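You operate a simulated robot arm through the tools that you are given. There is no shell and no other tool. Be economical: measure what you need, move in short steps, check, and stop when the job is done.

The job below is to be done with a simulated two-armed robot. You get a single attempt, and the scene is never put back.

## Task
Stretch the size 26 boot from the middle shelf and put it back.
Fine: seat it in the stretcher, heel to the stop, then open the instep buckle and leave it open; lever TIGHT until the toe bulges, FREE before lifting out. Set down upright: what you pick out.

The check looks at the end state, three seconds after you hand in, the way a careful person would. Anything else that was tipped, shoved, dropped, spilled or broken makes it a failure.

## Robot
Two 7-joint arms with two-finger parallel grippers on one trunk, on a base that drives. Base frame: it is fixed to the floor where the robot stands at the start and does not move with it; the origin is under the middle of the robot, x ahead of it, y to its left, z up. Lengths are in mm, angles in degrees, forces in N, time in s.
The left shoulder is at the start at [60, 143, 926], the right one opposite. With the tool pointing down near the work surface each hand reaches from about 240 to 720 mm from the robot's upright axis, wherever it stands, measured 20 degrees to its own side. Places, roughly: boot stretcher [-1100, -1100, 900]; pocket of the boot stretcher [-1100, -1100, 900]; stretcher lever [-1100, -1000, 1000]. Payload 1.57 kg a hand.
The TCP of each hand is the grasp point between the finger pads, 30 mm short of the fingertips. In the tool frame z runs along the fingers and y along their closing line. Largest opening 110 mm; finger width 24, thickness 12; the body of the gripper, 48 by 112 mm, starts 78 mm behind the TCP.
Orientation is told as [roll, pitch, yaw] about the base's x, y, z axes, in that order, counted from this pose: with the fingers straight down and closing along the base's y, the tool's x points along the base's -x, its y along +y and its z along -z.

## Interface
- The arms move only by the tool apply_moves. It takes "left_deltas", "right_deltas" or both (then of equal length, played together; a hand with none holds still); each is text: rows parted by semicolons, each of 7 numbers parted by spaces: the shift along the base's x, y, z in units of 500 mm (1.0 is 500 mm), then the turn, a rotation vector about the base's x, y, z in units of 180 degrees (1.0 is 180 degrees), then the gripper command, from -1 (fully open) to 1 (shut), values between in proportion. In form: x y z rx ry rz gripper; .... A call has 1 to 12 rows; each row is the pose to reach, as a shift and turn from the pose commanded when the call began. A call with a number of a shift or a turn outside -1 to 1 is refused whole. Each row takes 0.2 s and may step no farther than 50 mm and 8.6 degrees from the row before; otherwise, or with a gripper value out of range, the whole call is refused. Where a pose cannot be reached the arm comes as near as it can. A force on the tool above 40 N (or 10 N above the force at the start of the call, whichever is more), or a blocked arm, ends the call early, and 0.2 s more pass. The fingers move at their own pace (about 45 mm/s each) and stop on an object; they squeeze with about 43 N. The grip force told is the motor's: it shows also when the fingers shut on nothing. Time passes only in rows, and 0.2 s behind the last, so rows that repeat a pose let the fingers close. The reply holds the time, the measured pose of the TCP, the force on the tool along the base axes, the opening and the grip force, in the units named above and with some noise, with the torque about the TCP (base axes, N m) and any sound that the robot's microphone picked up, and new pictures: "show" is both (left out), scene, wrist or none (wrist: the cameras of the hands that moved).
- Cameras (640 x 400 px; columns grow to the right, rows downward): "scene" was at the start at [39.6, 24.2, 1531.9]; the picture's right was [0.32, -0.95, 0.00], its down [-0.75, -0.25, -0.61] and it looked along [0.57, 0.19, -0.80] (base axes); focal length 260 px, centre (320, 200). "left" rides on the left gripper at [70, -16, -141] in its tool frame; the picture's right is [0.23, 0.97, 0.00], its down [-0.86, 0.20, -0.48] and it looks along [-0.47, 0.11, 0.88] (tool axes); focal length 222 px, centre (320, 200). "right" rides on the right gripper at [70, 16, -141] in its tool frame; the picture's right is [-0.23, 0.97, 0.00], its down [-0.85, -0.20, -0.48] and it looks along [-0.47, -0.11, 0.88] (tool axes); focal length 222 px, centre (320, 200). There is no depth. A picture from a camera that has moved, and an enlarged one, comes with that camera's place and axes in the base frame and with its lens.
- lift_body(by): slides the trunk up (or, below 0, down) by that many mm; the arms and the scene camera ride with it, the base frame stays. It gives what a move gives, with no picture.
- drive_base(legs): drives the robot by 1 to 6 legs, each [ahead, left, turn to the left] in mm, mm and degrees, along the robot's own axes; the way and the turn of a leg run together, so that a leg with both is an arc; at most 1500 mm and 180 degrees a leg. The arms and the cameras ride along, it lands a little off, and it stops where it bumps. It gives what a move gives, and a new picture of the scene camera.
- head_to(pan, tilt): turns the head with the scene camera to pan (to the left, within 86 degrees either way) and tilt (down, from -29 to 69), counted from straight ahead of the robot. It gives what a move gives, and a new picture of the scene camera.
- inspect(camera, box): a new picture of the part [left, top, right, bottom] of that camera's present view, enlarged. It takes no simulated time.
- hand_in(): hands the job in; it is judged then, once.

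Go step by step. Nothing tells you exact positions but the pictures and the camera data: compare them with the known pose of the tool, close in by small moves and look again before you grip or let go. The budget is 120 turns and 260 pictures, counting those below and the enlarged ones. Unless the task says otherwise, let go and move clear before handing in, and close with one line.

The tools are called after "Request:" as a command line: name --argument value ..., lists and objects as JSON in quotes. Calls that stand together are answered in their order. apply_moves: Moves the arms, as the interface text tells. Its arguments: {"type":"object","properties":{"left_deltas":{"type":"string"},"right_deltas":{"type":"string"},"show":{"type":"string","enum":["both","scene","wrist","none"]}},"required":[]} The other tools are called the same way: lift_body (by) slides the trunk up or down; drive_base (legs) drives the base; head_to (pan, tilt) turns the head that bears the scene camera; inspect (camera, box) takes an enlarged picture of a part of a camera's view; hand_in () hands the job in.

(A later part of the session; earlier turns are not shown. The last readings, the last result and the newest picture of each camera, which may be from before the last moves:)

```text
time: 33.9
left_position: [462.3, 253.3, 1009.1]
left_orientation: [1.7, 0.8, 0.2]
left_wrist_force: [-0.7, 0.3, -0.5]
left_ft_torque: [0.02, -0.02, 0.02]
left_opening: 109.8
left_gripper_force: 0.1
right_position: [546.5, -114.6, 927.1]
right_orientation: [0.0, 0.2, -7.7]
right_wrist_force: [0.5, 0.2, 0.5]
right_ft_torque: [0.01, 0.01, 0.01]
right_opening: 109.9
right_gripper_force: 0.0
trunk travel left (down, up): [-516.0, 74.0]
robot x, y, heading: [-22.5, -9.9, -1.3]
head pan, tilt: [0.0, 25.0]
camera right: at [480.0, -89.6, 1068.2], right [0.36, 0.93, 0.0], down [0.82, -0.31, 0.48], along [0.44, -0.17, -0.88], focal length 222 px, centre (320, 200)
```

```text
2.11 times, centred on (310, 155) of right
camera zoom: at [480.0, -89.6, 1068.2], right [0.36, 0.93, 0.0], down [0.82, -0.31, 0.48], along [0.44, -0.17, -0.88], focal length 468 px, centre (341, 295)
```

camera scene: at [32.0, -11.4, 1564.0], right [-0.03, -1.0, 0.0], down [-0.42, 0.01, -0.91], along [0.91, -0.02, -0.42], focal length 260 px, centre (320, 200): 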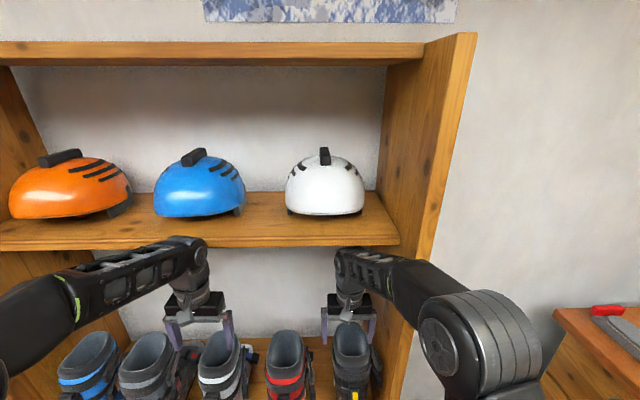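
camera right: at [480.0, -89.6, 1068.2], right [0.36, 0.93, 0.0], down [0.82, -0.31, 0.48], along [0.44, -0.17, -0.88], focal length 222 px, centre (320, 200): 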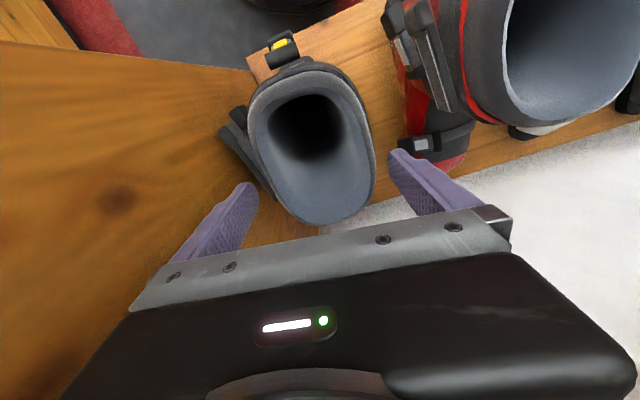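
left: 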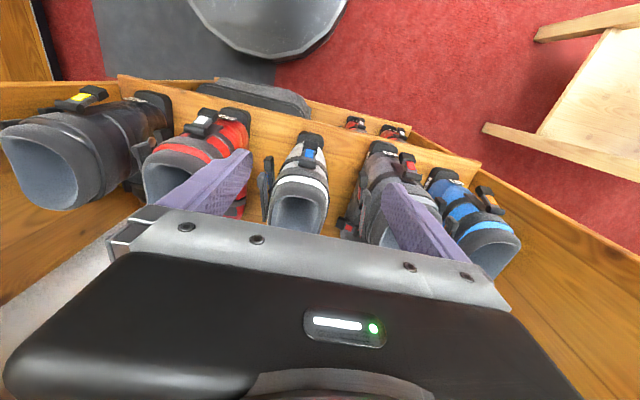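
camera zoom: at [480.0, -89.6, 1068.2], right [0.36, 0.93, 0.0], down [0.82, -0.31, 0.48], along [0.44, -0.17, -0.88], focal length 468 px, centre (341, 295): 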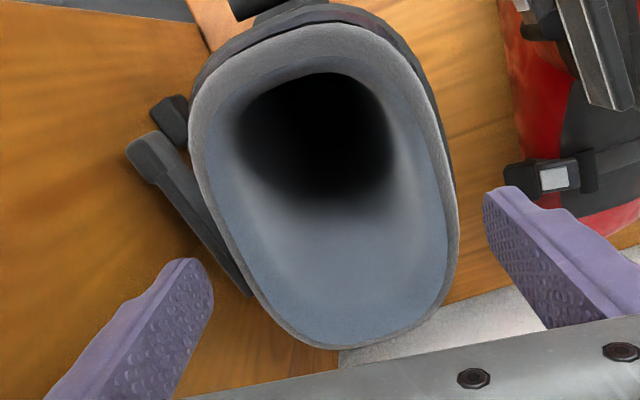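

Fingers are well centred around the cuff. I'll turn slightly more and lower to straddle it, watching the force.

Request:
apply_moves --right_deltas "0 0 -0.02 0 0 -0.02 -1; 0 0 -0.04 0 0 -0.02 -1; 0 0 -0.06 0 0 -0.02 -1; 0 0 -0.08 0 0 -0.02 -1" --show "wrist"

Request:
inspect --camera "scene" --box '[300, 280, 420, 400]'

```text
time: 34.5
left_position: [461.9, 253.6, 1008.1]
left_orientation: [1.8, 0.9, 0.3]
left_wrist_force: [0.5, 0.0, 0.5]
left_ft_torque: [0.0, 0.0, 0.01]
left_opening: 109.9
left_gripper_force: 0.1
right_position: [548.9, -109.7, 920.7]
right_orientation: [0.8, -0.1, -10.9]
right_wrist_force: [-4.3, 0.0, 11.0]
right_ft_torque: [0.6, -0.09, 0.31]
right_opening: 109.7
right_gripper_force: 0.1
trunk travel left (down, up): [-516.0, 74.0]
robot x, y, heading: [-20.8, -10.4, -1.5]
head pan, tilt: [0.0, 25.0]
stopped in row 2 (right hand): the force on the tool passed its limit (the readings are from after the stop); the commanded pose is now the measured one
camera right: at [483.3, -83.0, 1062.2], right [0.41, 0.91, 0.01], down [0.8, -0.36, 0.48], along [0.44, -0.18, -0.88], focal length 222 px, centre (320, 200)
```

right: 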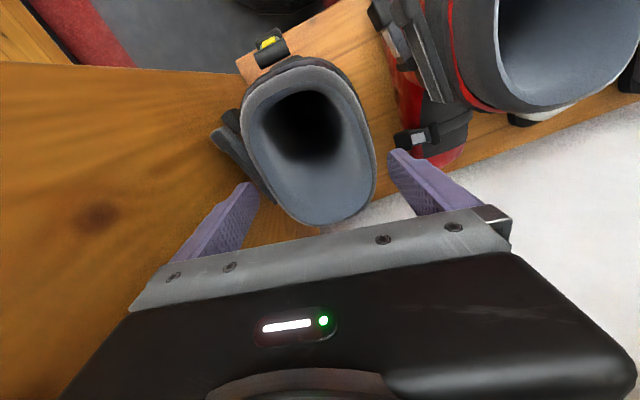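

```text
3.33 times, centred on (360, 340) of scene
camera zoom: at [32.5, -11.3, 1564.4], right [-0.03, -1.0, 0.0], down [-0.42, 0.01, -0.91], along [0.91, -0.02, -0.42], focal length 867 px, centre (187, -267)
```

zoom: 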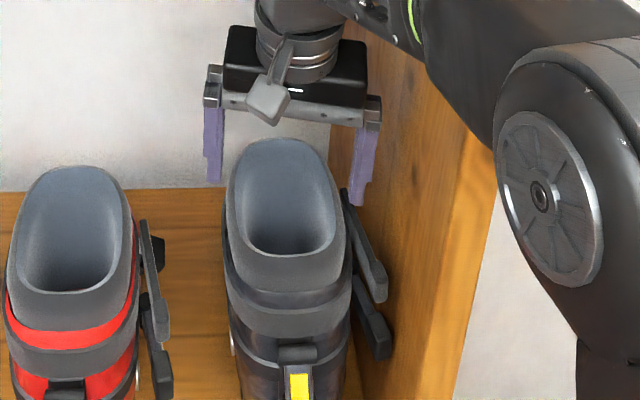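

The left finger met something at about z 890. I'll look closely at the two fingertips before deciding.

Request:
inspect --camera "right" --box '[340, 110, 440, 210]'

Request:
inspect --camera "right" --box '[200, 130, 300, 250]'

Request:
inspect --camera "left" --box '[0, 40, 160, 220]'

Request:
inspect --camera "scene" --box '[330, 285, 390, 335]'

```text
4.00 times, centred on (390, 160) of right
camera zoom: at [483.3, -83.0, 1062.2], right [0.41, 0.91, 0.01], down [0.8, -0.36, 0.48], along [0.44, -0.18, -0.88], focal length 888 px, centre (40, 360)
```

zoom: 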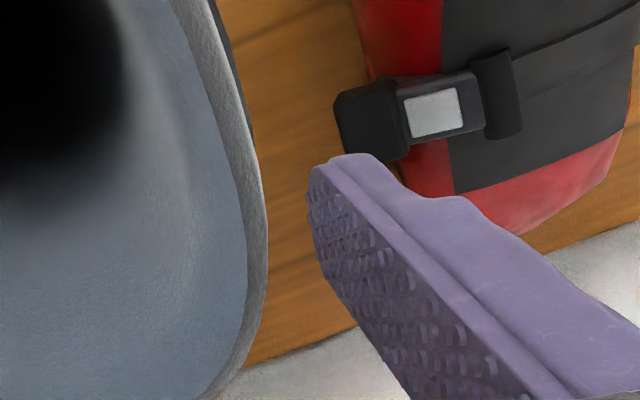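

```text
3.33 times, centred on (250, 190) of right
camera zoom: at [483.3, -83.0, 1062.2], right [0.41, 0.91, 0.01], down [0.8, -0.36, 0.48], along [0.44, -0.18, -0.88], focal length 740 px, centre (553, 233)
```

zoom: 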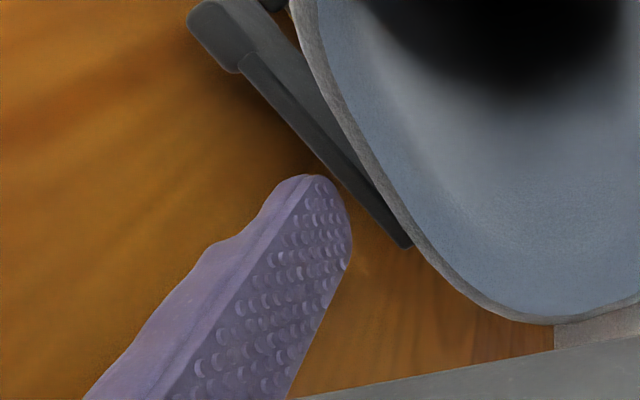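

```text
2.22 times, centred on (80, 130) of left
camera zoom: at [393.0, 232.6, 1150.9], right [-0.23, 0.97, 0.03], down [0.86, 0.19, 0.47], along [0.45, 0.14, -0.88], focal length 494 px, centre (853, 356)
```

zoom: 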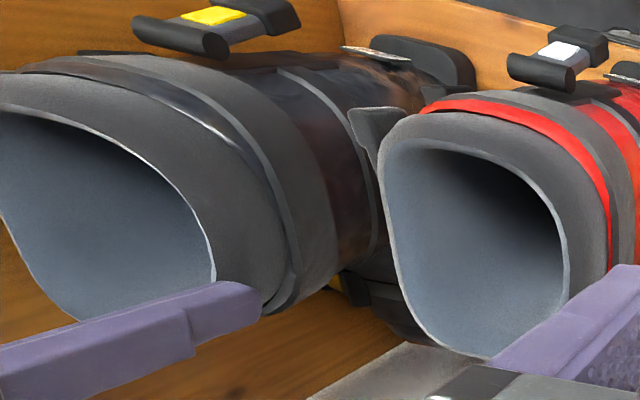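

```text
8.00 times, centred on (360, 310) of scene
camera zoom: at [32.5, -11.3, 1564.4], right [-0.03, -1.0, 0.0], down [-0.42, 0.01, -0.91], along [0.91, -0.02, -0.42], focal length 2082 px, centre (0, -680)
```

zoom: 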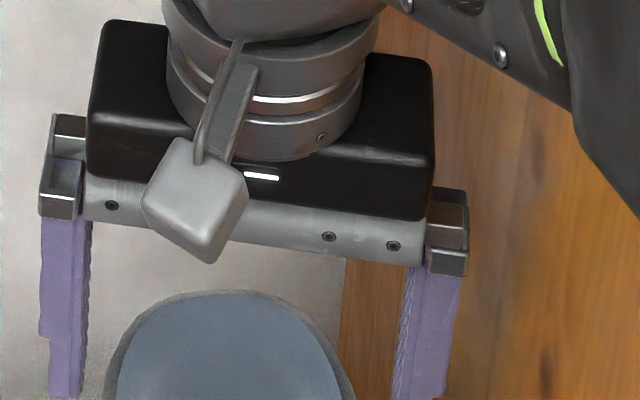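

Request:
apply_moves --right_deltas "0 0 0.02 0 0 0 -1; 0 0 0.03 0 0 0 -1; 0 0 0.03 0 0 0 -1" --show "wrist"

Request:
inspect --camera "right" --box '[200, 40, 420, 230]'

Request:
inspect --camera "scene" --box '[300, 280, 420, 400]'

```text
time: 35.3
left_position: [461.5, 252.8, 1008.0]
left_orientation: [1.7, 0.7, 0.4]
left_wrist_force: [0.4, -0.4, -0.1]
left_ft_torque: [-0.02, -0.03, 0.0]
left_opening: 109.8
left_gripper_force: 0.1
right_position: [544.2, -111.0, 927.9]
right_orientation: [0.1, 0.9, -11.0]
right_wrist_force: [-0.3, -0.4, -0.3]
right_ft_torque: [0.0, 0.02, 0.01]
right_opening: 110.0
right_gripper_force: 0.1
trunk travel left (down, up): [-516.0, 74.0]
robot x, y, heading: [-23.8, -11.6, -1.4]
head pan, tilt: [0.0, 25.0]
camera right: at [481.2, -83.4, 1069.1], right [0.41, 0.91, 0.0], down [0.81, -0.36, 0.47], along [0.43, -0.19, -0.89], focal length 222 px, centre (320, 200)
```

right: 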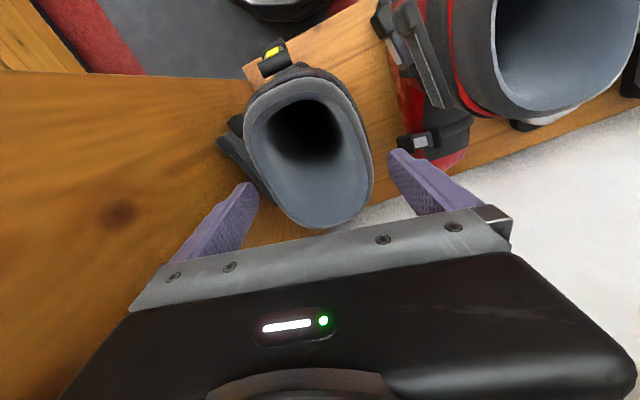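

```text
2.11 times, centred on (310, 135) of right
camera zoom: at [481.2, -83.4, 1069.1], right [0.41, 0.91, 0.0], down [0.81, -0.36, 0.47], along [0.43, -0.19, -0.89], focal length 468 px, centre (341, 337)
```

zoom: 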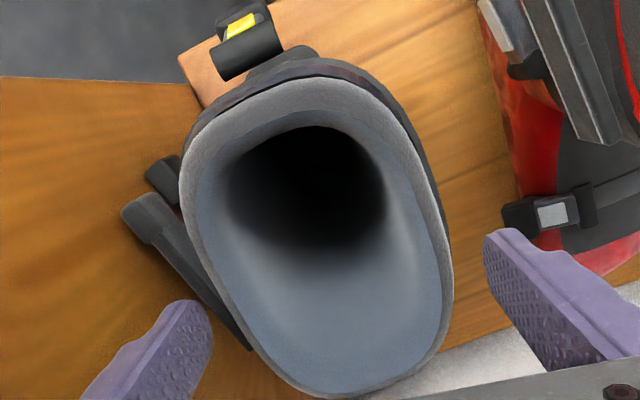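

```text
3.33 times, centred on (360, 340) of scene
camera zoom: at [32.2, -12.4, 1563.0], right [-0.03, -1.0, 0.0], down [-0.42, 0.01, -0.91], along [0.91, -0.02, -0.42], focal length 867 px, centre (187, -267)
```

zoom: 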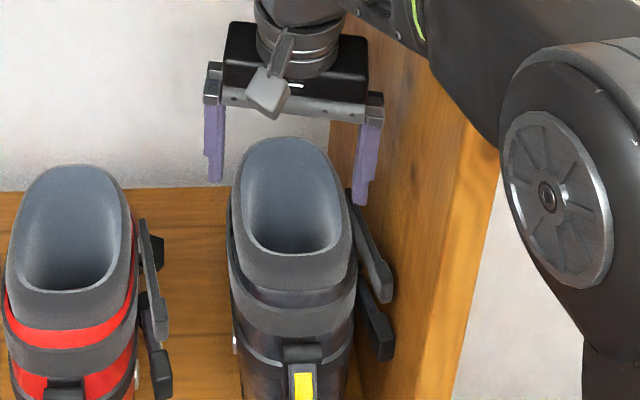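

The boot rocks back upright each time, so no harm, but straddling is too tight. I'll instead pinch the left cuff wall: fingers at 60 mm, one inside and one outside.

Request:
apply_moves --right_deltas "0 0.04 0.01 0 0 0 -0.09; 0.004 0.084 0.01 0 0 0 -0.09; 0.006 0.084 0.01 0 0 0 -0.09; 0.006 0.084 0.01 0 0 0 -0.09" --show "wrist"

Request:
inspect --camera "right" --box '[200, 40, 420, 230]'

Request:
inspect --camera "scene" --box '[300, 280, 420, 400]'

```text
time: 36.5
left_position: [461.3, 241.9, 1010.7]
left_orientation: [1.9, 0.9, -0.8]
left_wrist_force: [-0.4, -0.7, 0.2]
left_ft_torque: [0.01, 0.01, 0.05]
left_opening: 110.0
left_gripper_force: 0.1
right_position: [541.0, -89.4, 928.4]
right_orientation: [-0.3, 1.7, -12.3]
right_wrist_force: [-0.5, -0.1, -0.2]
right_ft_torque: [-0.01, -0.04, 0.04]
right_opening: 60.1
right_gripper_force: 0.0
trunk travel left (down, up): [-516.0, 74.0]
robot x, y, heading: [-22.2, -12.6, -2.0]
head pan, tilt: [0.0, 25.0]
stopped in row 4 (right hand): the arm was blocked; the commanded pose is now the measured one
camera right: at [481.5, -59.4, 1070.2], right [0.43, 0.9, -0.01], down [0.81, -0.38, 0.45], along [0.41, -0.2, -0.89], focal length 222 px, centre (320, 200)
```

right: 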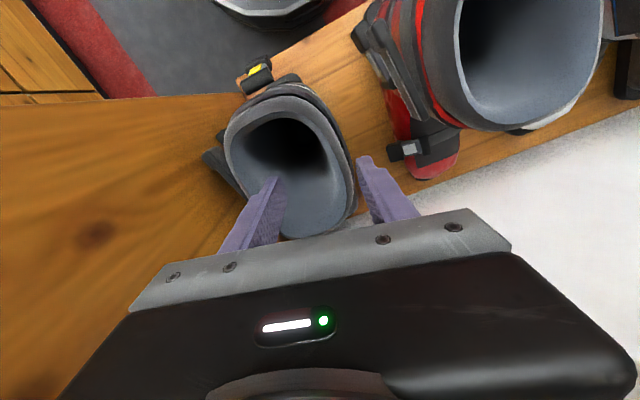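

```text
2.11 times, centred on (310, 135) of right
camera zoom: at [481.5, -59.4, 1070.2], right [0.43, 0.9, -0.01], down [0.81, -0.38, 0.45], along [0.41, -0.2, -0.89], focal length 468 px, centre (341, 337)
```

zoom: 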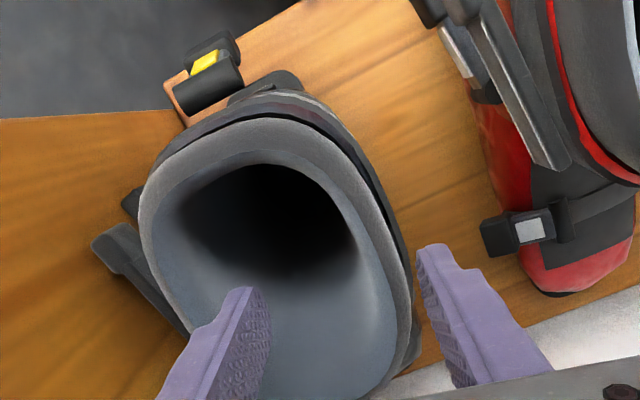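

```text
3.33 times, centred on (360, 340) of scene
camera zoom: at [30.5, -18.0, 1566.1], right [-0.03, -1.0, 0.0], down [-0.42, 0.02, -0.91], along [0.91, -0.03, -0.42], focal length 867 px, centre (187, -267)
```

zoom: 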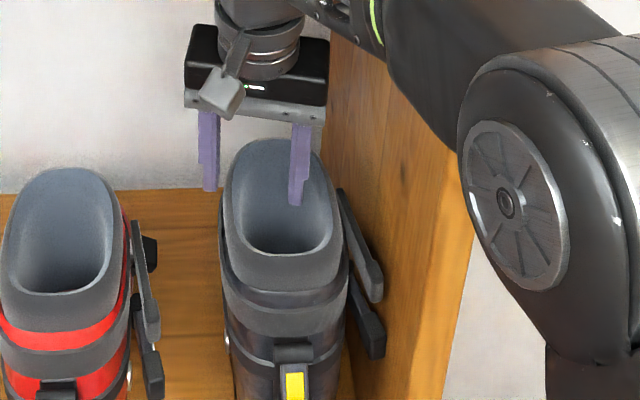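

The forearm is brushing the shelf's right upright because I stand too far right. I'll lift clear, back out, shift the base left and come in straighter.

Request:
apply_moves --right_deltas "-0.02 -0.02 0.04 0 0 0 -0.09; -0.04 -0.02 0.06 0 0 0 -0.09" --show "none"

Request:
drive_base --legs '[[-250, 0, 0]]'

```text
time: 37.3
left_position: [462.5, 241.9, 1010.5]
left_orientation: [1.8, 0.8, -0.8]
left_wrist_force: [-0.2, 0.0, 0.1]
left_ft_torque: [-0.01, 0.02, 0.02]
left_opening: 109.9
left_gripper_force: 0.1
right_position: [509.2, -100.7, 936.8]
right_orientation: [-2.0, 4.1, -12.1]
right_wrist_force: [0.3, 0.3, 0.3]
right_ft_torque: [0.0, 0.0, 0.02]
right_opening: 59.8
right_gripper_force: 0.0
trunk travel left (down, up): [-516.0, 74.0]
robot x, y, heading: [-22.9, -9.6, -1.7]
head pan, tilt: [0.0, 25.0]
stopped in row 2 (right hand): the arm was blocked; the commanded pose is now the measured one
```

```text
time: 39.1
left_position: [213.3, 251.5, 1008.9]
left_orientation: [1.6, 0.7, -1.3]
left_wrist_force: [-0.6, 0.0, -0.1]
left_ft_torque: [0.0, -0.04, -0.02]
left_opening: 110.2
left_gripper_force: 0.0
right_position: [258.0, -90.7, 936.5]
right_orientation: [-1.9, 3.9, -12.4]
right_wrist_force: [0.3, -0.2, 0.5]
right_ft_torque: [-0.02, -0.02, 0.0]
right_opening: 60.1
right_gripper_force: 0.0
trunk travel left (down, up): [-516.0, 74.0]
robot x, y, heading: [-281.0, -1.9, -2.3]
head pan, tilt: [0.0, 25.0]
camera scene: at [-218.9, -3.4, 1563.7], right [-0.04, -1.0, 0.0], down [-0.42, 0.02, -0.91], along [0.91, -0.04, -0.42], focal length 260 px, centre (320, 200)
```

scene: 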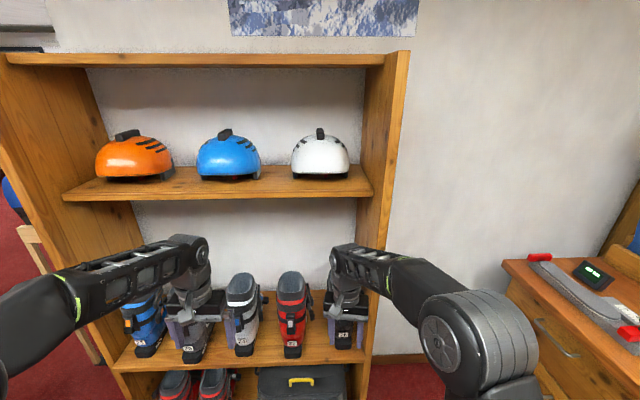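

Clear now. I'll move the right hand further right relative to the body and the left hand inward, then shift the base left.

Request:
apply_moves --right_deltas "0 -0.09 0.003 0.005 -0.01 0 -0.09; 0 -0.18 0.007 0.0106 -0.0217 0 -0.09; 0 -0.27 0.007 0.0106 -0.0217 0 -0.09; 0 -0.32 0.007 0.0106 -0.0217 0 -0.09" --left_deltas "0 -0.07 0 0 0 0 -1; 0 -0.14 0 0 0 0 -1; 0 -0.21 0 0 0 0 -1; 0 -0.24 0 0 0 0 -1" --show "none"

Request:
drive_base --legs '[[0, 140, 2.3]]'

```text
time: 40.1
left_position: [213.7, 129.3, 1007.8]
left_orientation: [1.5, 0.8, -1.1]
left_wrist_force: [0.0, -0.2, 0.6]
left_ft_torque: [0.0, -0.04, 0.03]
left_opening: 109.7
left_gripper_force: 0.0
right_position: [259.5, -250.3, 939.2]
right_orientation: [0.8, 0.4, -12.3]
right_wrist_force: [0.8, -0.3, 0.4]
right_ft_torque: [0.02, -0.02, 0.0]
right_opening: 59.8
right_gripper_force: 0.0
trunk travel left (down, up): [-516.0, 74.0]
robot x, y, heading: [-275.9, -2.4, -2.2]
head pan, tilt: [0.0, 25.0]
```

```text
time: 41.4
left_position: [211.1, 286.4, 1007.8]
left_orientation: [1.5, 0.7, 1.3]
left_wrist_force: [0.2, 0.3, -0.3]
left_ft_torque: [-0.05, 0.03, 0.04]
left_opening: 110.0
left_gripper_force: 0.1
right_position: [271.8, -92.9, 939.0]
right_orientation: [0.7, 0.5, -10.0]
right_wrist_force: [0.1, 0.0, -0.5]
right_ft_torque: [-0.05, 0.02, -0.03]
right_opening: 60.1
right_gripper_force: 0.0
trunk travel left (down, up): [-516.0, 74.0]
robot x, y, heading: [-274.4, 129.3, -0.1]
head pan, tilt: [0.0, 25.0]
camera scene: at [-214.8, 135.4, 1563.7], right [0.0, -1.0, 0.0], down [-0.42, 0.0, -0.91], along [0.91, 0.0, -0.42], focal length 260 px, centre (320, 200)
```

scene: 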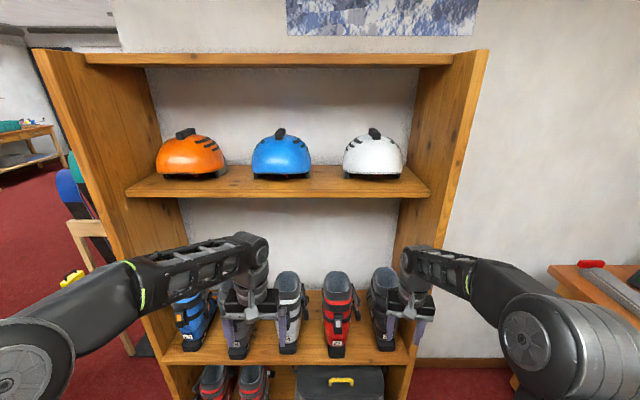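

The forearm would still graze the upright, so I'll come in with the body turned 20° to the right and standing further left, with the left hand tucked back.

Request:
apply_moves --right_deltas "0 0 0 0 0 0.037 -0.09; 0 0 0 0 0 0.074 -0.09; 0 0 0 0 0 0.111 -0.09; 0 0 0 0 0 0.111 -0.09" --left_deltas "-0.09 0 0 0 0 0 -1; -0.18 0 0 0 0 0 -1; -0.27 0 0 0 0 0 -1; -0.36 0 0 0 0 0 -1" --show "none"

Request:
drive_base --legs '[[0, 150, 0], [0, 0, -20], [200, 73, 0]]'

Request:
inspect --camera "right" --box '[0, 0, 640, 400]'

```text
time: 42.4
left_position: [27.3, 283.9, 1007.6]
left_orientation: [1.5, 0.8, 1.2]
left_wrist_force: [0.8, 0.2, -1.4]
left_ft_torque: [-0.02, -0.04, 0.0]
left_opening: 109.9
left_gripper_force: 0.1
right_position: [270.0, -92.3, 939.0]
right_orientation: [0.8, 0.6, 9.9]
right_wrist_force: [-0.9, -0.3, 0.0]
right_ft_torque: [-0.01, 0.01, 0.02]
right_opening: 59.9
right_gripper_force: 0.1
trunk travel left (down, up): [-516.0, 74.0]
robot x, y, heading: [-276.5, 131.7, 0.0]
head pan, tilt: [0.0, 25.0]
```

```text
time: 46.1
left_position: [272.6, 322.1, 1007.4]
left_orientation: [1.6, 0.8, -18.2]
left_wrist_force: [-0.4, 0.3, 1.0]
left_ft_torque: [-0.03, 0.02, -0.03]
left_opening: 110.2
left_gripper_force: 0.1
right_position: [377.2, -115.5, 938.8]
right_orientation: [0.8, 0.5, -9.3]
right_wrist_force: [-0.3, 0.1, 0.8]
right_ft_torque: [0.01, 0.04, -0.01]
right_opening: 59.8
right_gripper_force: 0.1
trunk travel left (down, up): [-516.0, 74.0]
robot x, y, heading: [-64.8, 279.4, -19.5]
head pan, tilt: [0.0, 25.0]
camera scene: at [-6.6, 259.0, 1563.6], right [-0.33, -0.94, 0.0], down [-0.4, 0.14, -0.91], along [0.85, -0.3, -0.42], focal length 260 px, centre (320, 200)
```

scene: 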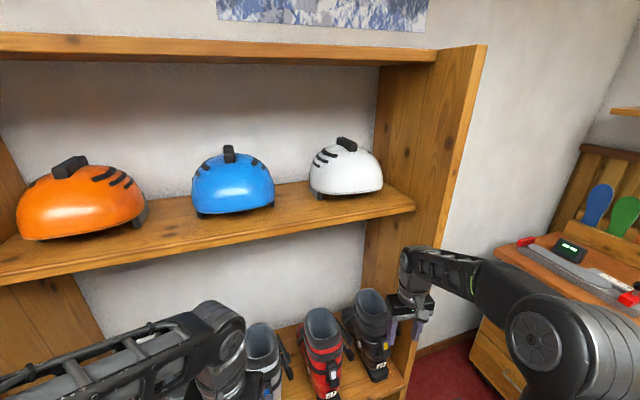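

```text
1.00 times, centred on (320, 200) of right (not enlarged: the box is as wide or as high as the picture)
camera zoom: at [311.6, -90.1, 1079.7], right [0.38, 0.92, 0.01], down [0.81, -0.34, 0.47], along [0.44, -0.17, -0.88], focal length 222 px, centre (320, 200)
```

zoom: 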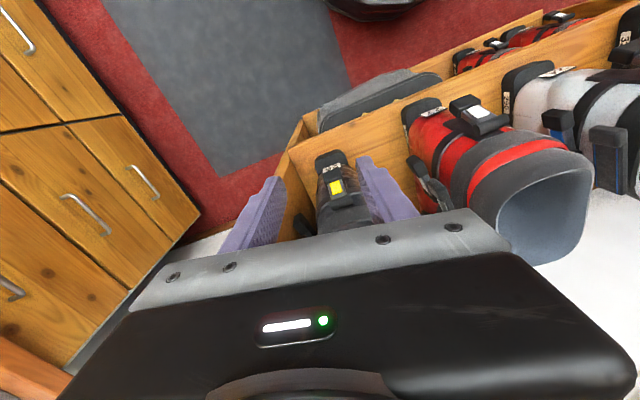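

Request:
drive_base --legs '[[-13, 38, 0], [141, 50, 0]]'

Request:
inspect --camera "right" --box '[0, 0, 640, 400]'

```text
time: 47.9
left_position: [417.7, 361.2, 1005.8]
left_orientation: [1.6, 0.8, -18.2]
left_wrist_force: [0.4, 0.5, 0.6]
left_ft_torque: [0.0, -0.02, 0.03]
left_opening: 109.8
left_gripper_force: 0.0
right_position: [522.8, -74.6, 938.5]
right_orientation: [0.8, 0.5, -9.3]
right_wrist_force: [-0.6, -0.1, 0.1]
right_ft_torque: [0.03, 0.02, 0.01]
right_opening: 60.0
right_gripper_force: 0.1
trunk travel left (down, up): [-516.0, 74.0]
robot x, y, heading: [82.1, 322.5, -19.7]
head pan, tilt: [0.0, 25.0]
camera scene: at [139.0, 300.1, 1563.6], right [-0.33, -0.94, 0.0], down [-0.4, 0.14, -0.91], along [0.85, -0.3, -0.42], focal length 260 px, centre (320, 200)
```

scene: 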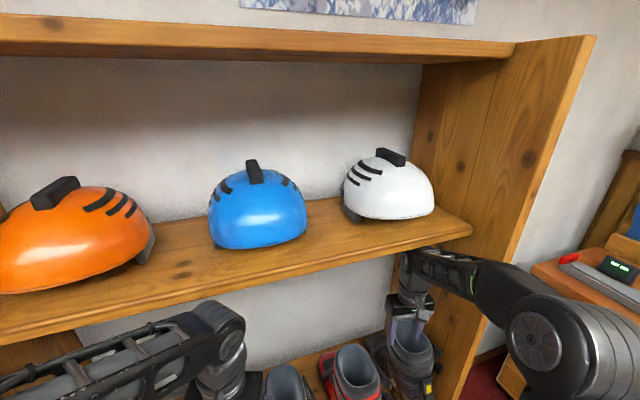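

```text
1.00 times, centred on (320, 200) of right (not enlarged: the box is as wide or as high as the picture)
camera zoom: at [457.2, -49.6, 1080.1], right [0.38, 0.92, 0.01], down [0.81, -0.34, 0.47], along [0.44, -0.17, -0.88], focal length 222 px, centre (320, 200)
```

zoom: 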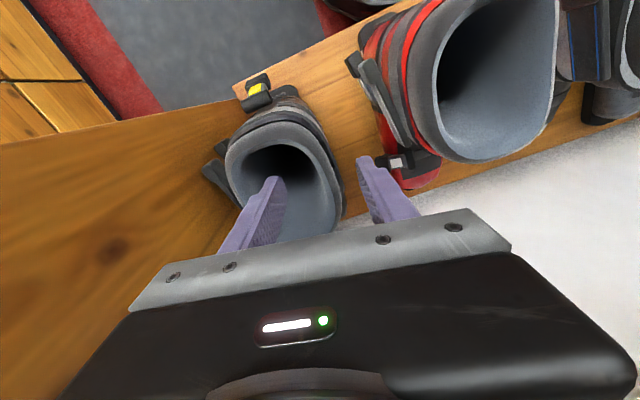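

Now clear of everything, with the left cuff wall between the fingers. I'll go 20 mm forward and then down gradually.

Request:
apply_moves --right_deltas "0.04 0.006 0 0 0 0 -0.09; 0.044 0.006 -0.03 0 0 0 -0.09; 0.044 0.006 -0.05 0 0 0 -0.09; 0.044 0.006 -0.07 0 0 0 -0.09; 0.044 0.006 -0.09 0 0 0 -0.09" --show "wrist"

Request:
inspect --camera "scene" --box '[360, 280, 480, 400]'

```text
time: 49.1
left_position: [418.0, 362.3, 1007.2]
left_orientation: [1.7, 0.7, -18.1]
left_wrist_force: [0.0, -0.1, 0.1]
left_ft_torque: [-0.01, -0.01, 0.0]
left_opening: 110.1
left_gripper_force: 0.0
right_position: [544.8, -71.0, 892.5]
right_orientation: [0.9, 0.4, -9.5]
right_wrist_force: [-0.5, -1.3, 0.4]
right_ft_torque: [0.0, 0.01, -0.01]
right_opening: 59.8
right_gripper_force: 0.0
trunk travel left (down, up): [-516.0, 74.0]
robot x, y, heading: [81.2, 323.1, -19.2]
head pan, tilt: [0.0, 25.0]
camera right: at [478.4, -46.7, 1034.7], right [0.38, 0.92, 0.01], down [0.81, -0.34, 0.47], along [0.44, -0.17, -0.88], focal length 222 px, centre (320, 200)
```

right: 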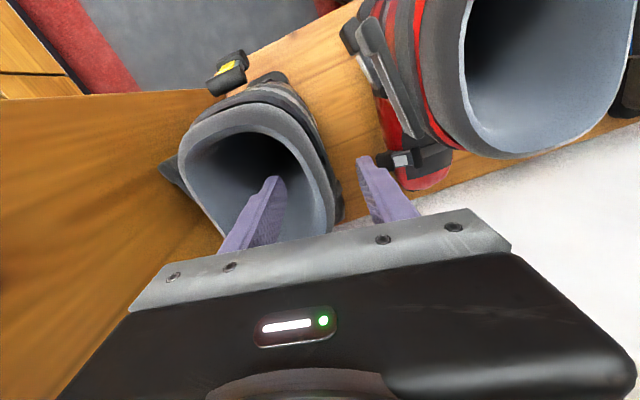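

```text
3.33 times, centred on (420, 340) of scene
camera zoom: at [138.7, 300.0, 1563.7], right [-0.33, -0.94, 0.0], down [-0.4, 0.14, -0.91], along [0.85, -0.3, -0.42], focal length 867 px, centre (-13, -267)
```

zoom: 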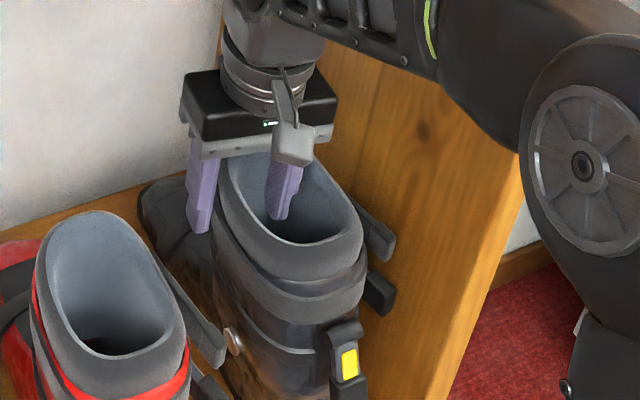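

The cuff is hollow, and the wall sits cleanly between the fingers. I'll go a little deeper and close.

Request:
apply_moves --right_deltas "0 0 -0.012 0 0 -0.01 -0.09; 0 0 -0.024 0 0 -0.02 -0.09; 0 0 -0.024 0 0 -0.02 1; 0 0 -0.024 0 0 -0.02 1; 0 0 -0.024 0 0 -0.02 1; 0 0 -0.024 0 0 -0.02 1; 0 0 -0.024 0 0 -0.02 1" --show "both"

```text
time: 50.7
left_position: [418.4, 360.6, 1006.5]
left_orientation: [1.7, 0.8, -18.2]
left_wrist_force: [0.6, 0.8, -0.1]
left_ft_torque: [0.03, 0.0, 0.0]
left_opening: 109.9
left_gripper_force: 0.1
right_position: [544.5, -71.0, 881.5]
right_orientation: [0.7, 0.5, -13.0]
right_wrist_force: [1.4, -3.5, 1.0]
right_ft_torque: [-1.47, 0.62, 0.72]
right_opening: 22.3
right_gripper_force: 35.8
trunk travel left (down, up): [-516.0, 74.0]
robot x, y, heading: [82.6, 316.7, -19.2]
head pan, tilt: [0.0, 25.0]
camera scene: at [139.0, 300.0, 1563.7], right [-0.33, -0.94, 0.0], down [-0.4, 0.14, -0.91], along [0.85, -0.3, -0.42], focal length 260 px, centre (320, 200)
camera right: at [481.2, -42.8, 1022.7], right [0.44, 0.9, 0.01], down [0.79, -0.39, 0.47], along [0.42, -0.2, -0.88], focal length 222 px, centre (320, 200)
```

scene: 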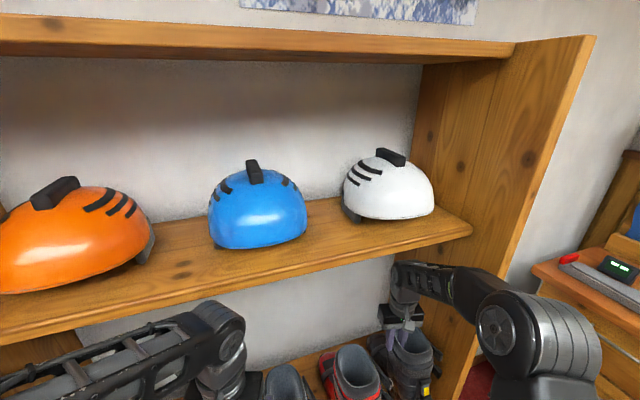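
right: 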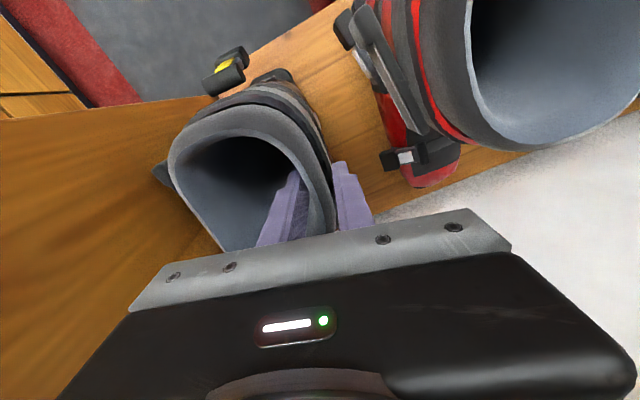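

Gripped on the cuff wall (22 mm). I'll lift 12 mm and check how it hangs.

Request:
apply_moves --right_deltas "0 0 0.012 0 0 0 1; 0 0 0.024 0 0 0 1; 0 0 0.036 0 0 0 1; 0 0 0.05 0 0 0 1" --show "both"

Request:
inspect --camera "scene" --box '[360, 280, 480, 400]'

```text
time: 51.7
left_position: [418.1, 361.4, 1006.4]
left_orientation: [1.7, 0.7, -18.2]
left_wrist_force: [0.6, -0.7, 1.1]
left_ft_torque: [0.01, 0.0, 0.02]
left_opening: 109.8
left_gripper_force: 0.1
right_position: [544.9, -71.4, 905.4]
right_orientation: [0.9, 0.6, -13.1]
right_wrist_force: [-0.1, 4.3, -12.1]
right_ft_torque: [1.42, 0.33, 0.26]
right_opening: 17.4
right_gripper_force: 32.0
trunk travel left (down, up): [-516.0, 74.0]
robot x, y, heading: [82.3, 319.1, -19.6]
head pan, tilt: [0.0, 25.0]
camera scene: at [139.8, 299.9, 1563.6], right [-0.33, -0.94, 0.0], down [-0.4, 0.14, -0.91], along [0.85, -0.3, -0.42], focal length 260 px, centre (320, 200)
camera right: at [481.6, -42.4, 1047.5], right [0.44, 0.9, 0.01], down [0.79, -0.39, 0.47], along [0.42, -0.2, -0.88], focal length 222 px, centre (320, 200)
```

scene: 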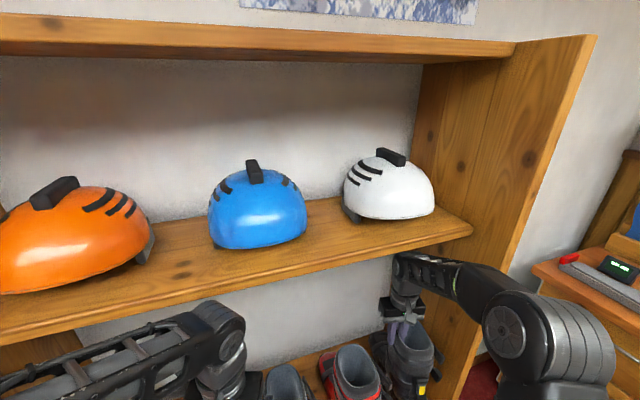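
right: 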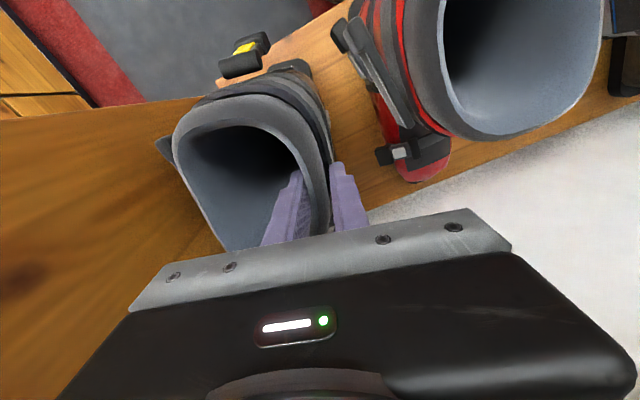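

```text
3.33 times, centred on (420, 340) of scene
camera zoom: at [139.8, 299.9, 1563.6], right [-0.33, -0.94, 0.0], down [-0.4, 0.14, -0.91], along [0.85, -0.3, -0.42], focal length 867 px, centre (-13, -267)
```

zoom: 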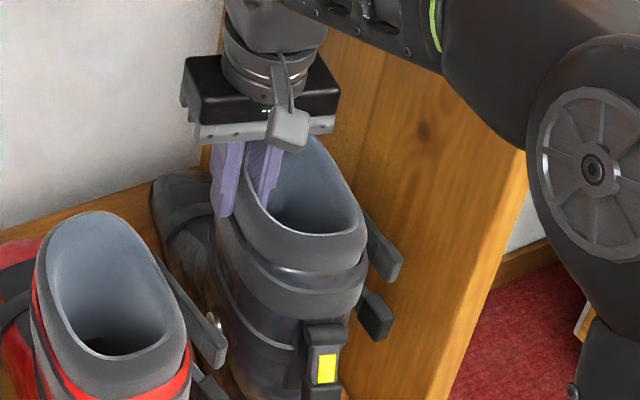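

Request:
apply_moves --right_deltas "0 0.01 0.015 0 0 0 1; 0 0.02 0.03 0 0 0 1; 0 0.02 0.03 0 0 0 1; 0 0.02 0.03 0 0 0 1" --show "both"

Request:
inspect --camera "scene" --box '[360, 280, 480, 400]'

```text
time: 52.7
left_position: [419.9, 362.0, 1006.6]
left_orientation: [1.7, 0.8, -18.2]
left_wrist_force: [-0.8, -0.5, -0.1]
left_ft_torque: [-0.01, -0.03, 0.02]
left_opening: 109.9
left_gripper_force: 0.1
right_position: [547.1, -62.4, 921.0]
right_orientation: [0.7, 0.5, -13.0]
right_wrist_force: [-0.2, 0.2, -10.5]
right_ft_torque: [0.42, 0.12, -0.01]
right_opening: 17.4
right_gripper_force: 32.3
trunk travel left (down, up): [-516.0, 74.0]
robot x, y, heading: [81.9, 316.3, -19.2]
head pan, tilt: [0.0, 25.0]
camera scene: at [139.7, 299.5, 1563.6], right [-0.33, -0.94, 0.0], down [-0.4, 0.14, -0.91], along [0.85, -0.3, -0.42], focal length 260 px, centre (320, 200)
camera right: at [482.5, -32.7, 1061.6], right [0.44, 0.9, 0.01], down [0.79, -0.39, 0.47], along [0.42, -0.2, -0.88], focal length 222 px, centre (320, 200)
```

scene: 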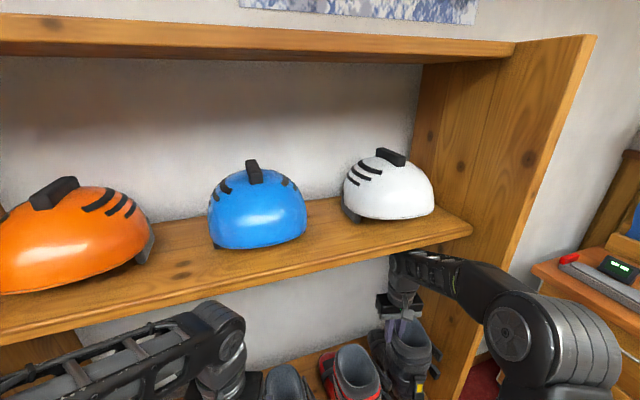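
right: 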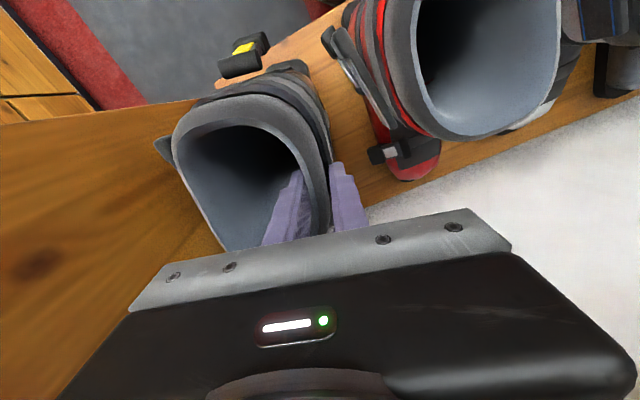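

```text
3.33 times, centred on (420, 340) of scene
camera zoom: at [139.7, 299.5, 1563.6], right [-0.33, -0.94, 0.0], down [-0.4, 0.14, -0.91], along [0.85, -0.3, -0.42], focal length 867 px, centre (-13, -267)
```

zoom: 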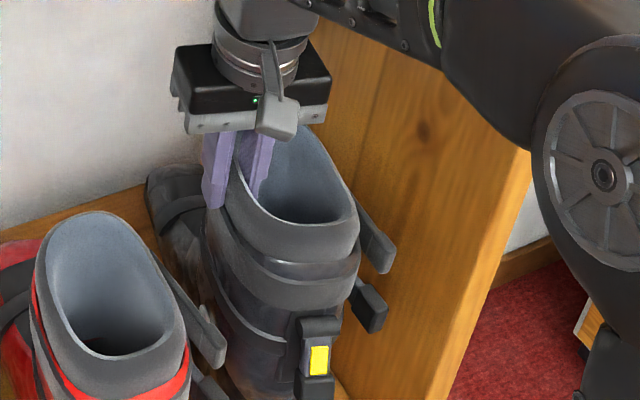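

It hangs cleanly: about 10.5 N, centred near the grip. I'll back straight out along -x.

Request:
drive_base --legs '[[-425, -149, 0]]'

Request:
inspect --camera "scene" --box '[360, 220, 480, 400]'

```text
time: 55.4
left_position: [-28.9, 355.4, 1007.7]
left_orientation: [1.7, 0.8, -18.8]
left_wrist_force: [0.4, 0.0, -0.6]
left_ft_torque: [-0.03, -0.01, 0.0]
left_opening: 109.9
left_gripper_force: 0.0
right_position: [95.0, -69.4, 920.7]
right_orientation: [0.8, 0.5, -13.6]
right_wrist_force: [0.2, 0.2, -10.1]
right_ft_torque: [0.4, 0.1, -0.01]
right_opening: 17.5
right_gripper_force: 32.8
trunk travel left (down, up): [-516.0, 74.0]
robot x, y, heading: [-364.5, 317.7, -19.8]
head pan, tilt: [0.0, 25.0]
camera scene: at [-309.1, 296.0, 1563.7], right [-0.34, -0.94, 0.0], down [-0.4, 0.14, -0.91], along [0.85, -0.31, -0.42], focal length 260 px, centre (320, 200)
```

scene: 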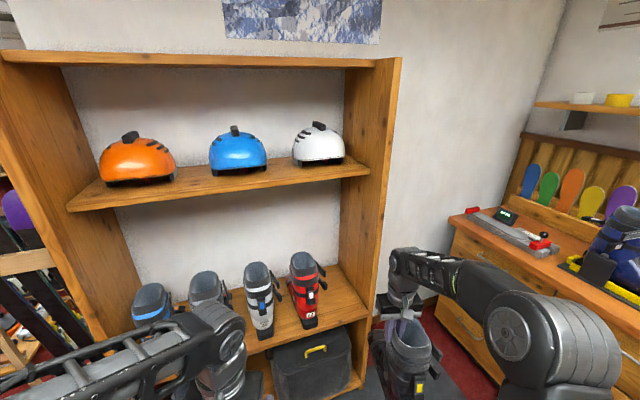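

```text
2.22 times, centred on (420, 310) of scene
camera zoom: at [-309.1, 296.0, 1563.7], right [-0.34, -0.94, 0.0], down [-0.4, 0.14, -0.91], along [0.85, -0.31, -0.42], focal length 578 px, centre (98, -44)
```

zoom: 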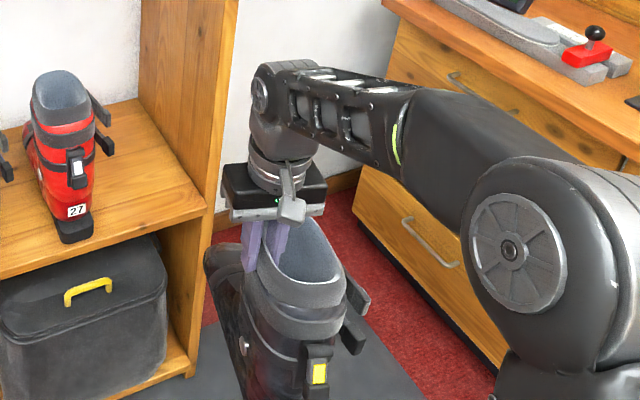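

Boot is out and everything else stands untouched. The stretcher needs the boot much higher, so here in the open I'll raise the trunk, pull the hand in a bit, lift and turn it.

Request:
lift_body --by 73

Request:
apply_moves --right_deltas "-0.03 0.01 0.06 0 0 -0.04 1; -0.06 0.02 0.12 0 0 -0.08 1; -0.09 0.03 0.18 0 0 -0.12 1; -0.12 0.04 0.24 0 0 -0.16 1; -0.15 0.05 0.3 0 0 -0.2 1; -0.18 0.06 0.36 0 0 -0.24 1; -0.18 0.06 0.42 0 0 -0.28 1; -0.18 0.06 0.46 0 0 -0.32 1; -0.18 0.06 0.48 0 0 -0.36 1; -0.18 0.06 0.48 0 0 -0.4 1" --show "both"

```text
time: 56.5
left_position: [-29.1, 356.0, 1080.4]
left_orientation: [1.7, 0.8, -18.7]
left_wrist_force: [0.3, -1.1, -0.1]
left_ft_torque: [-0.01, 0.01, 0.02]
left_opening: 109.9
left_gripper_force: 0.1
right_position: [94.0, -69.4, 993.6]
right_orientation: [0.8, 0.6, -13.7]
right_wrist_force: [0.7, 0.0, -10.4]
right_ft_torque: [0.39, 0.1, -0.03]
right_opening: 17.5
right_gripper_force: 31.7
trunk travel left (down, up): [-589.0, 1.0]
robot x, y, heading: [-367.4, 318.5, -20.0]
head pan, tilt: [0.0, 25.0]
```

```text
time: 58.7
left_position: [-28.5, 354.3, 1080.6]
left_orientation: [1.8, 0.8, -18.8]
left_wrist_force: [-0.2, -0.3, -0.2]
left_ft_torque: [0.04, 0.01, 0.0]
left_opening: 110.1
left_gripper_force: 0.1
right_position: [12.9, -49.4, 1185.2]
right_orientation: [2.5, -0.4, -83.1]
right_wrist_force: [3.3, 0.7, -10.7]
right_ft_torque: [0.3, -0.9, 0.06]
right_opening: 17.4
right_gripper_force: 31.8
right hand out of reach, approached as far as the arm can: row 6, 7, 8, 9, 10
trunk travel left (down, up): [-589.0, 1.0]
robot x, y, heading: [-368.5, 313.1, -20.1]
head pan, tilt: [0.0, 25.0]
camera scene: at [-307.9, 292.7, 1636.6], right [-0.34, -0.94, 0.0], down [-0.4, 0.15, -0.91], along [0.85, -0.31, -0.42], focal length 260 px, centre (320, 200)
camera right: at [14.2, 21.4, 1325.8], right [0.99, -0.11, 0.05], down [-0.12, -0.87, 0.48], along [-0.01, -0.48, -0.88], focal length 222 px, centre (320, 200)
```

scene: 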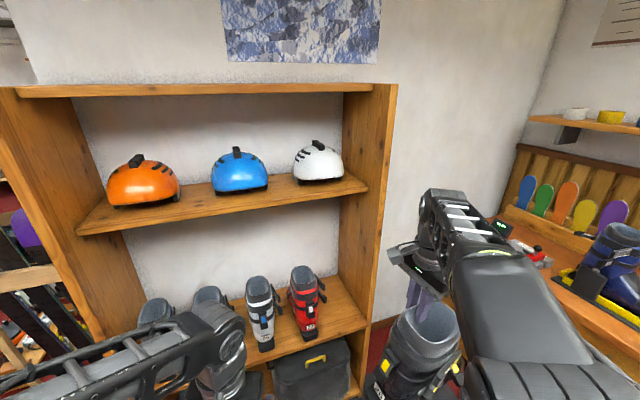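
right: 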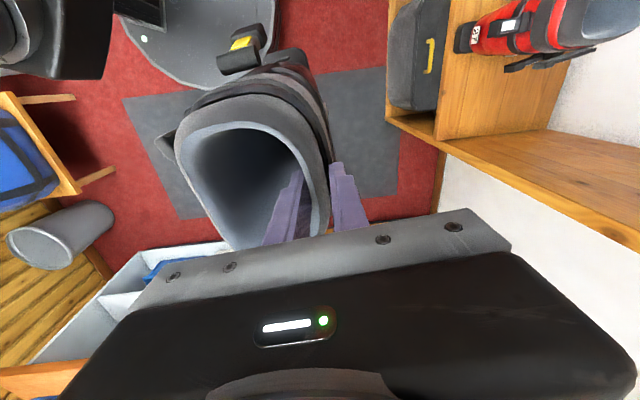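

The hand can get to about z 1185 here, enough to set the boot on the counter's free front strip before the stretcher. There I'll regrasp with a tilted hand. I'll turn and drive to the counter now.

Request:
drive_base --legs '[[0, 0, -75], [300, -140, 0], [340, -146, 0]]'

Request:
head_to --pan -20 --tilt 35

```text
time: 66.1
left_position: [-588.7, -612.0, 1080.5]
left_orientation: [1.7, 0.8, -94.3]
left_wrist_force: [-0.8, 0.5, 0.1]
left_ft_torque: [0.01, -0.05, 0.01]
left_opening: 110.2
left_gripper_force: 0.1
right_position: [-969.6, -751.9, 1185.8]
right_orientation: [2.2, -0.5, -158.5]
right_wrist_force: [-0.4, -0.2, -10.6]
right_ft_torque: [-0.29, -0.24, 0.01]
right_opening: 16.9
right_gripper_force: 32.2
trunk travel left (down, up): [-589.0, 1.0]
robot x, y, heading: [-713.1, -298.6, -95.5]
head pan, tilt: [0.0, 25.0]
camera scene: at [-718.6, -358.0, 1636.6], right [-1.0, 0.1, 0.0], down [0.04, 0.42, -0.91], along [-0.09, -0.9, -0.42], focal length 260 px, centre (320, 200)
```

scene: 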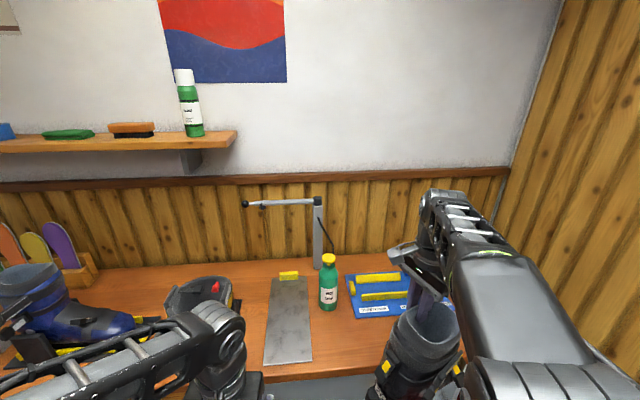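

```text
time: 67.0
left_position: [-589.9, -612.5, 1080.8]
left_orientation: [1.7, 0.7, -94.3]
left_wrist_force: [-0.5, -0.1, -0.2]
left_ft_torque: [0.0, 0.03, -0.02]
left_opening: 110.1
left_gripper_force: 0.0
right_position: [-969.7, -752.2, 1185.0]
right_orientation: [2.5, -0.6, -158.4]
right_wrist_force: [0.2, -0.2, -10.5]
right_ft_torque: [-0.27, -0.25, 0.01]
right_opening: 17.1
right_gripper_force: 32.7
trunk travel left (down, up): [-589.0, 1.0]
robot x, y, heading: [-707.5, -294.8, -95.5]
head pan, tilt: [-20.0, 35.0]
camera scene: at [-747.1, -344.9, 1620.9], right [-0.9, 0.43, 0.0], down [0.25, 0.52, -0.82], along [-0.35, -0.74, -0.57], focal length 260 px, centre (320, 200)
```

scene: 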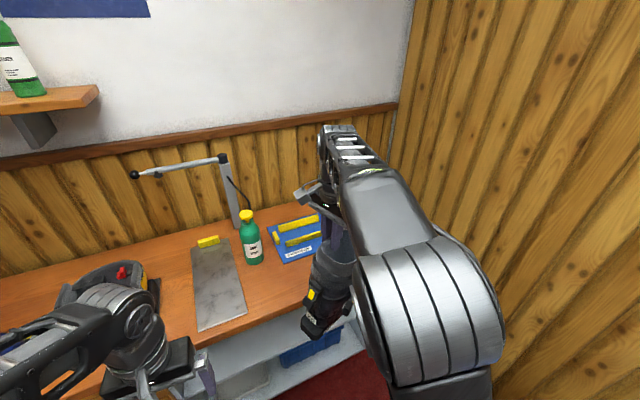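

Request:
apply_moves --right_deltas "0 0.04 -0.02 0 0 -0.035 1; 0 0.08 -0.046 0 0 -0.07 1; 0 0.08 -0.046 0 0 -0.106 1; 0 0.08 -0.046 0 0 -0.106 1" --show "both"

Request:
inspect --camera "left" --box '[0, 0, 640, 400]'

```text
time: 68.0
left_position: [-588.7, -611.5, 1080.2]
left_orientation: [1.5, 0.8, -94.3]
left_wrist_force: [0.0, -0.7, 0.6]
left_ft_torque: [0.03, 0.01, 0.01]
left_opening: 109.8
left_gripper_force: 0.1
right_position: [-968.6, -712.6, 1160.2]
right_orientation: [2.3, -0.5, -177.7]
right_wrist_force: [0.2, -0.4, -11.5]
right_ft_torque: [-0.35, -0.15, 0.0]
right_opening: 16.9
right_gripper_force: 32.2
trunk travel left (down, up): [-589.0, 1.0]
robot x, y, heading: [-710.5, -293.4, -95.4]
head pan, tilt: [-20.0, 35.0]
camera scene: at [-747.3, -344.5, 1620.9], right [-0.9, 0.43, 0.0], down [0.25, 0.52, -0.82], along [-0.35, -0.74, -0.57], focal length 260 px, centre (320, 200)
camera right: at [-898.0, -720.7, 1301.5], right [-0.19, -0.98, 0.04], down [-0.86, 0.18, 0.48], along [-0.48, 0.05, -0.88], focal length 222 px, centre (320, 200)
```

scene: 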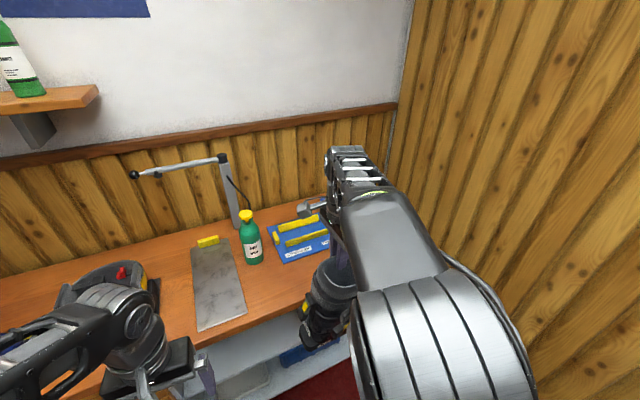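
right: 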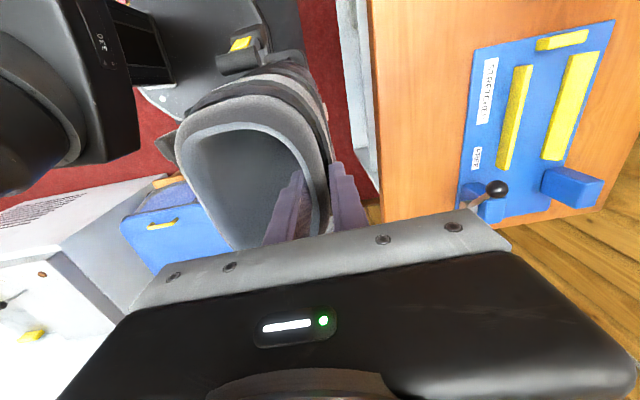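

```text
1.00 times, centred on (320, 200) of left (not enlarged: the box is as wide or as high as the picture)
camera zoom: at [-605.6, -542.6, 1222.5], right [0.99, 0.15, 0.03], down [0.12, -0.87, 0.47], along [0.1, -0.46, -0.88], focal length 222 px, centre (320, 200)
```

zoom: 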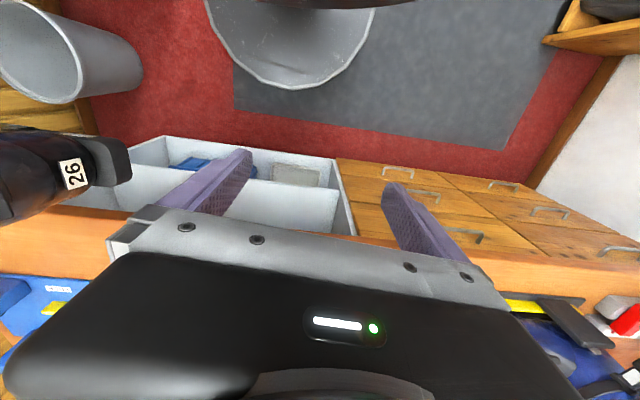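

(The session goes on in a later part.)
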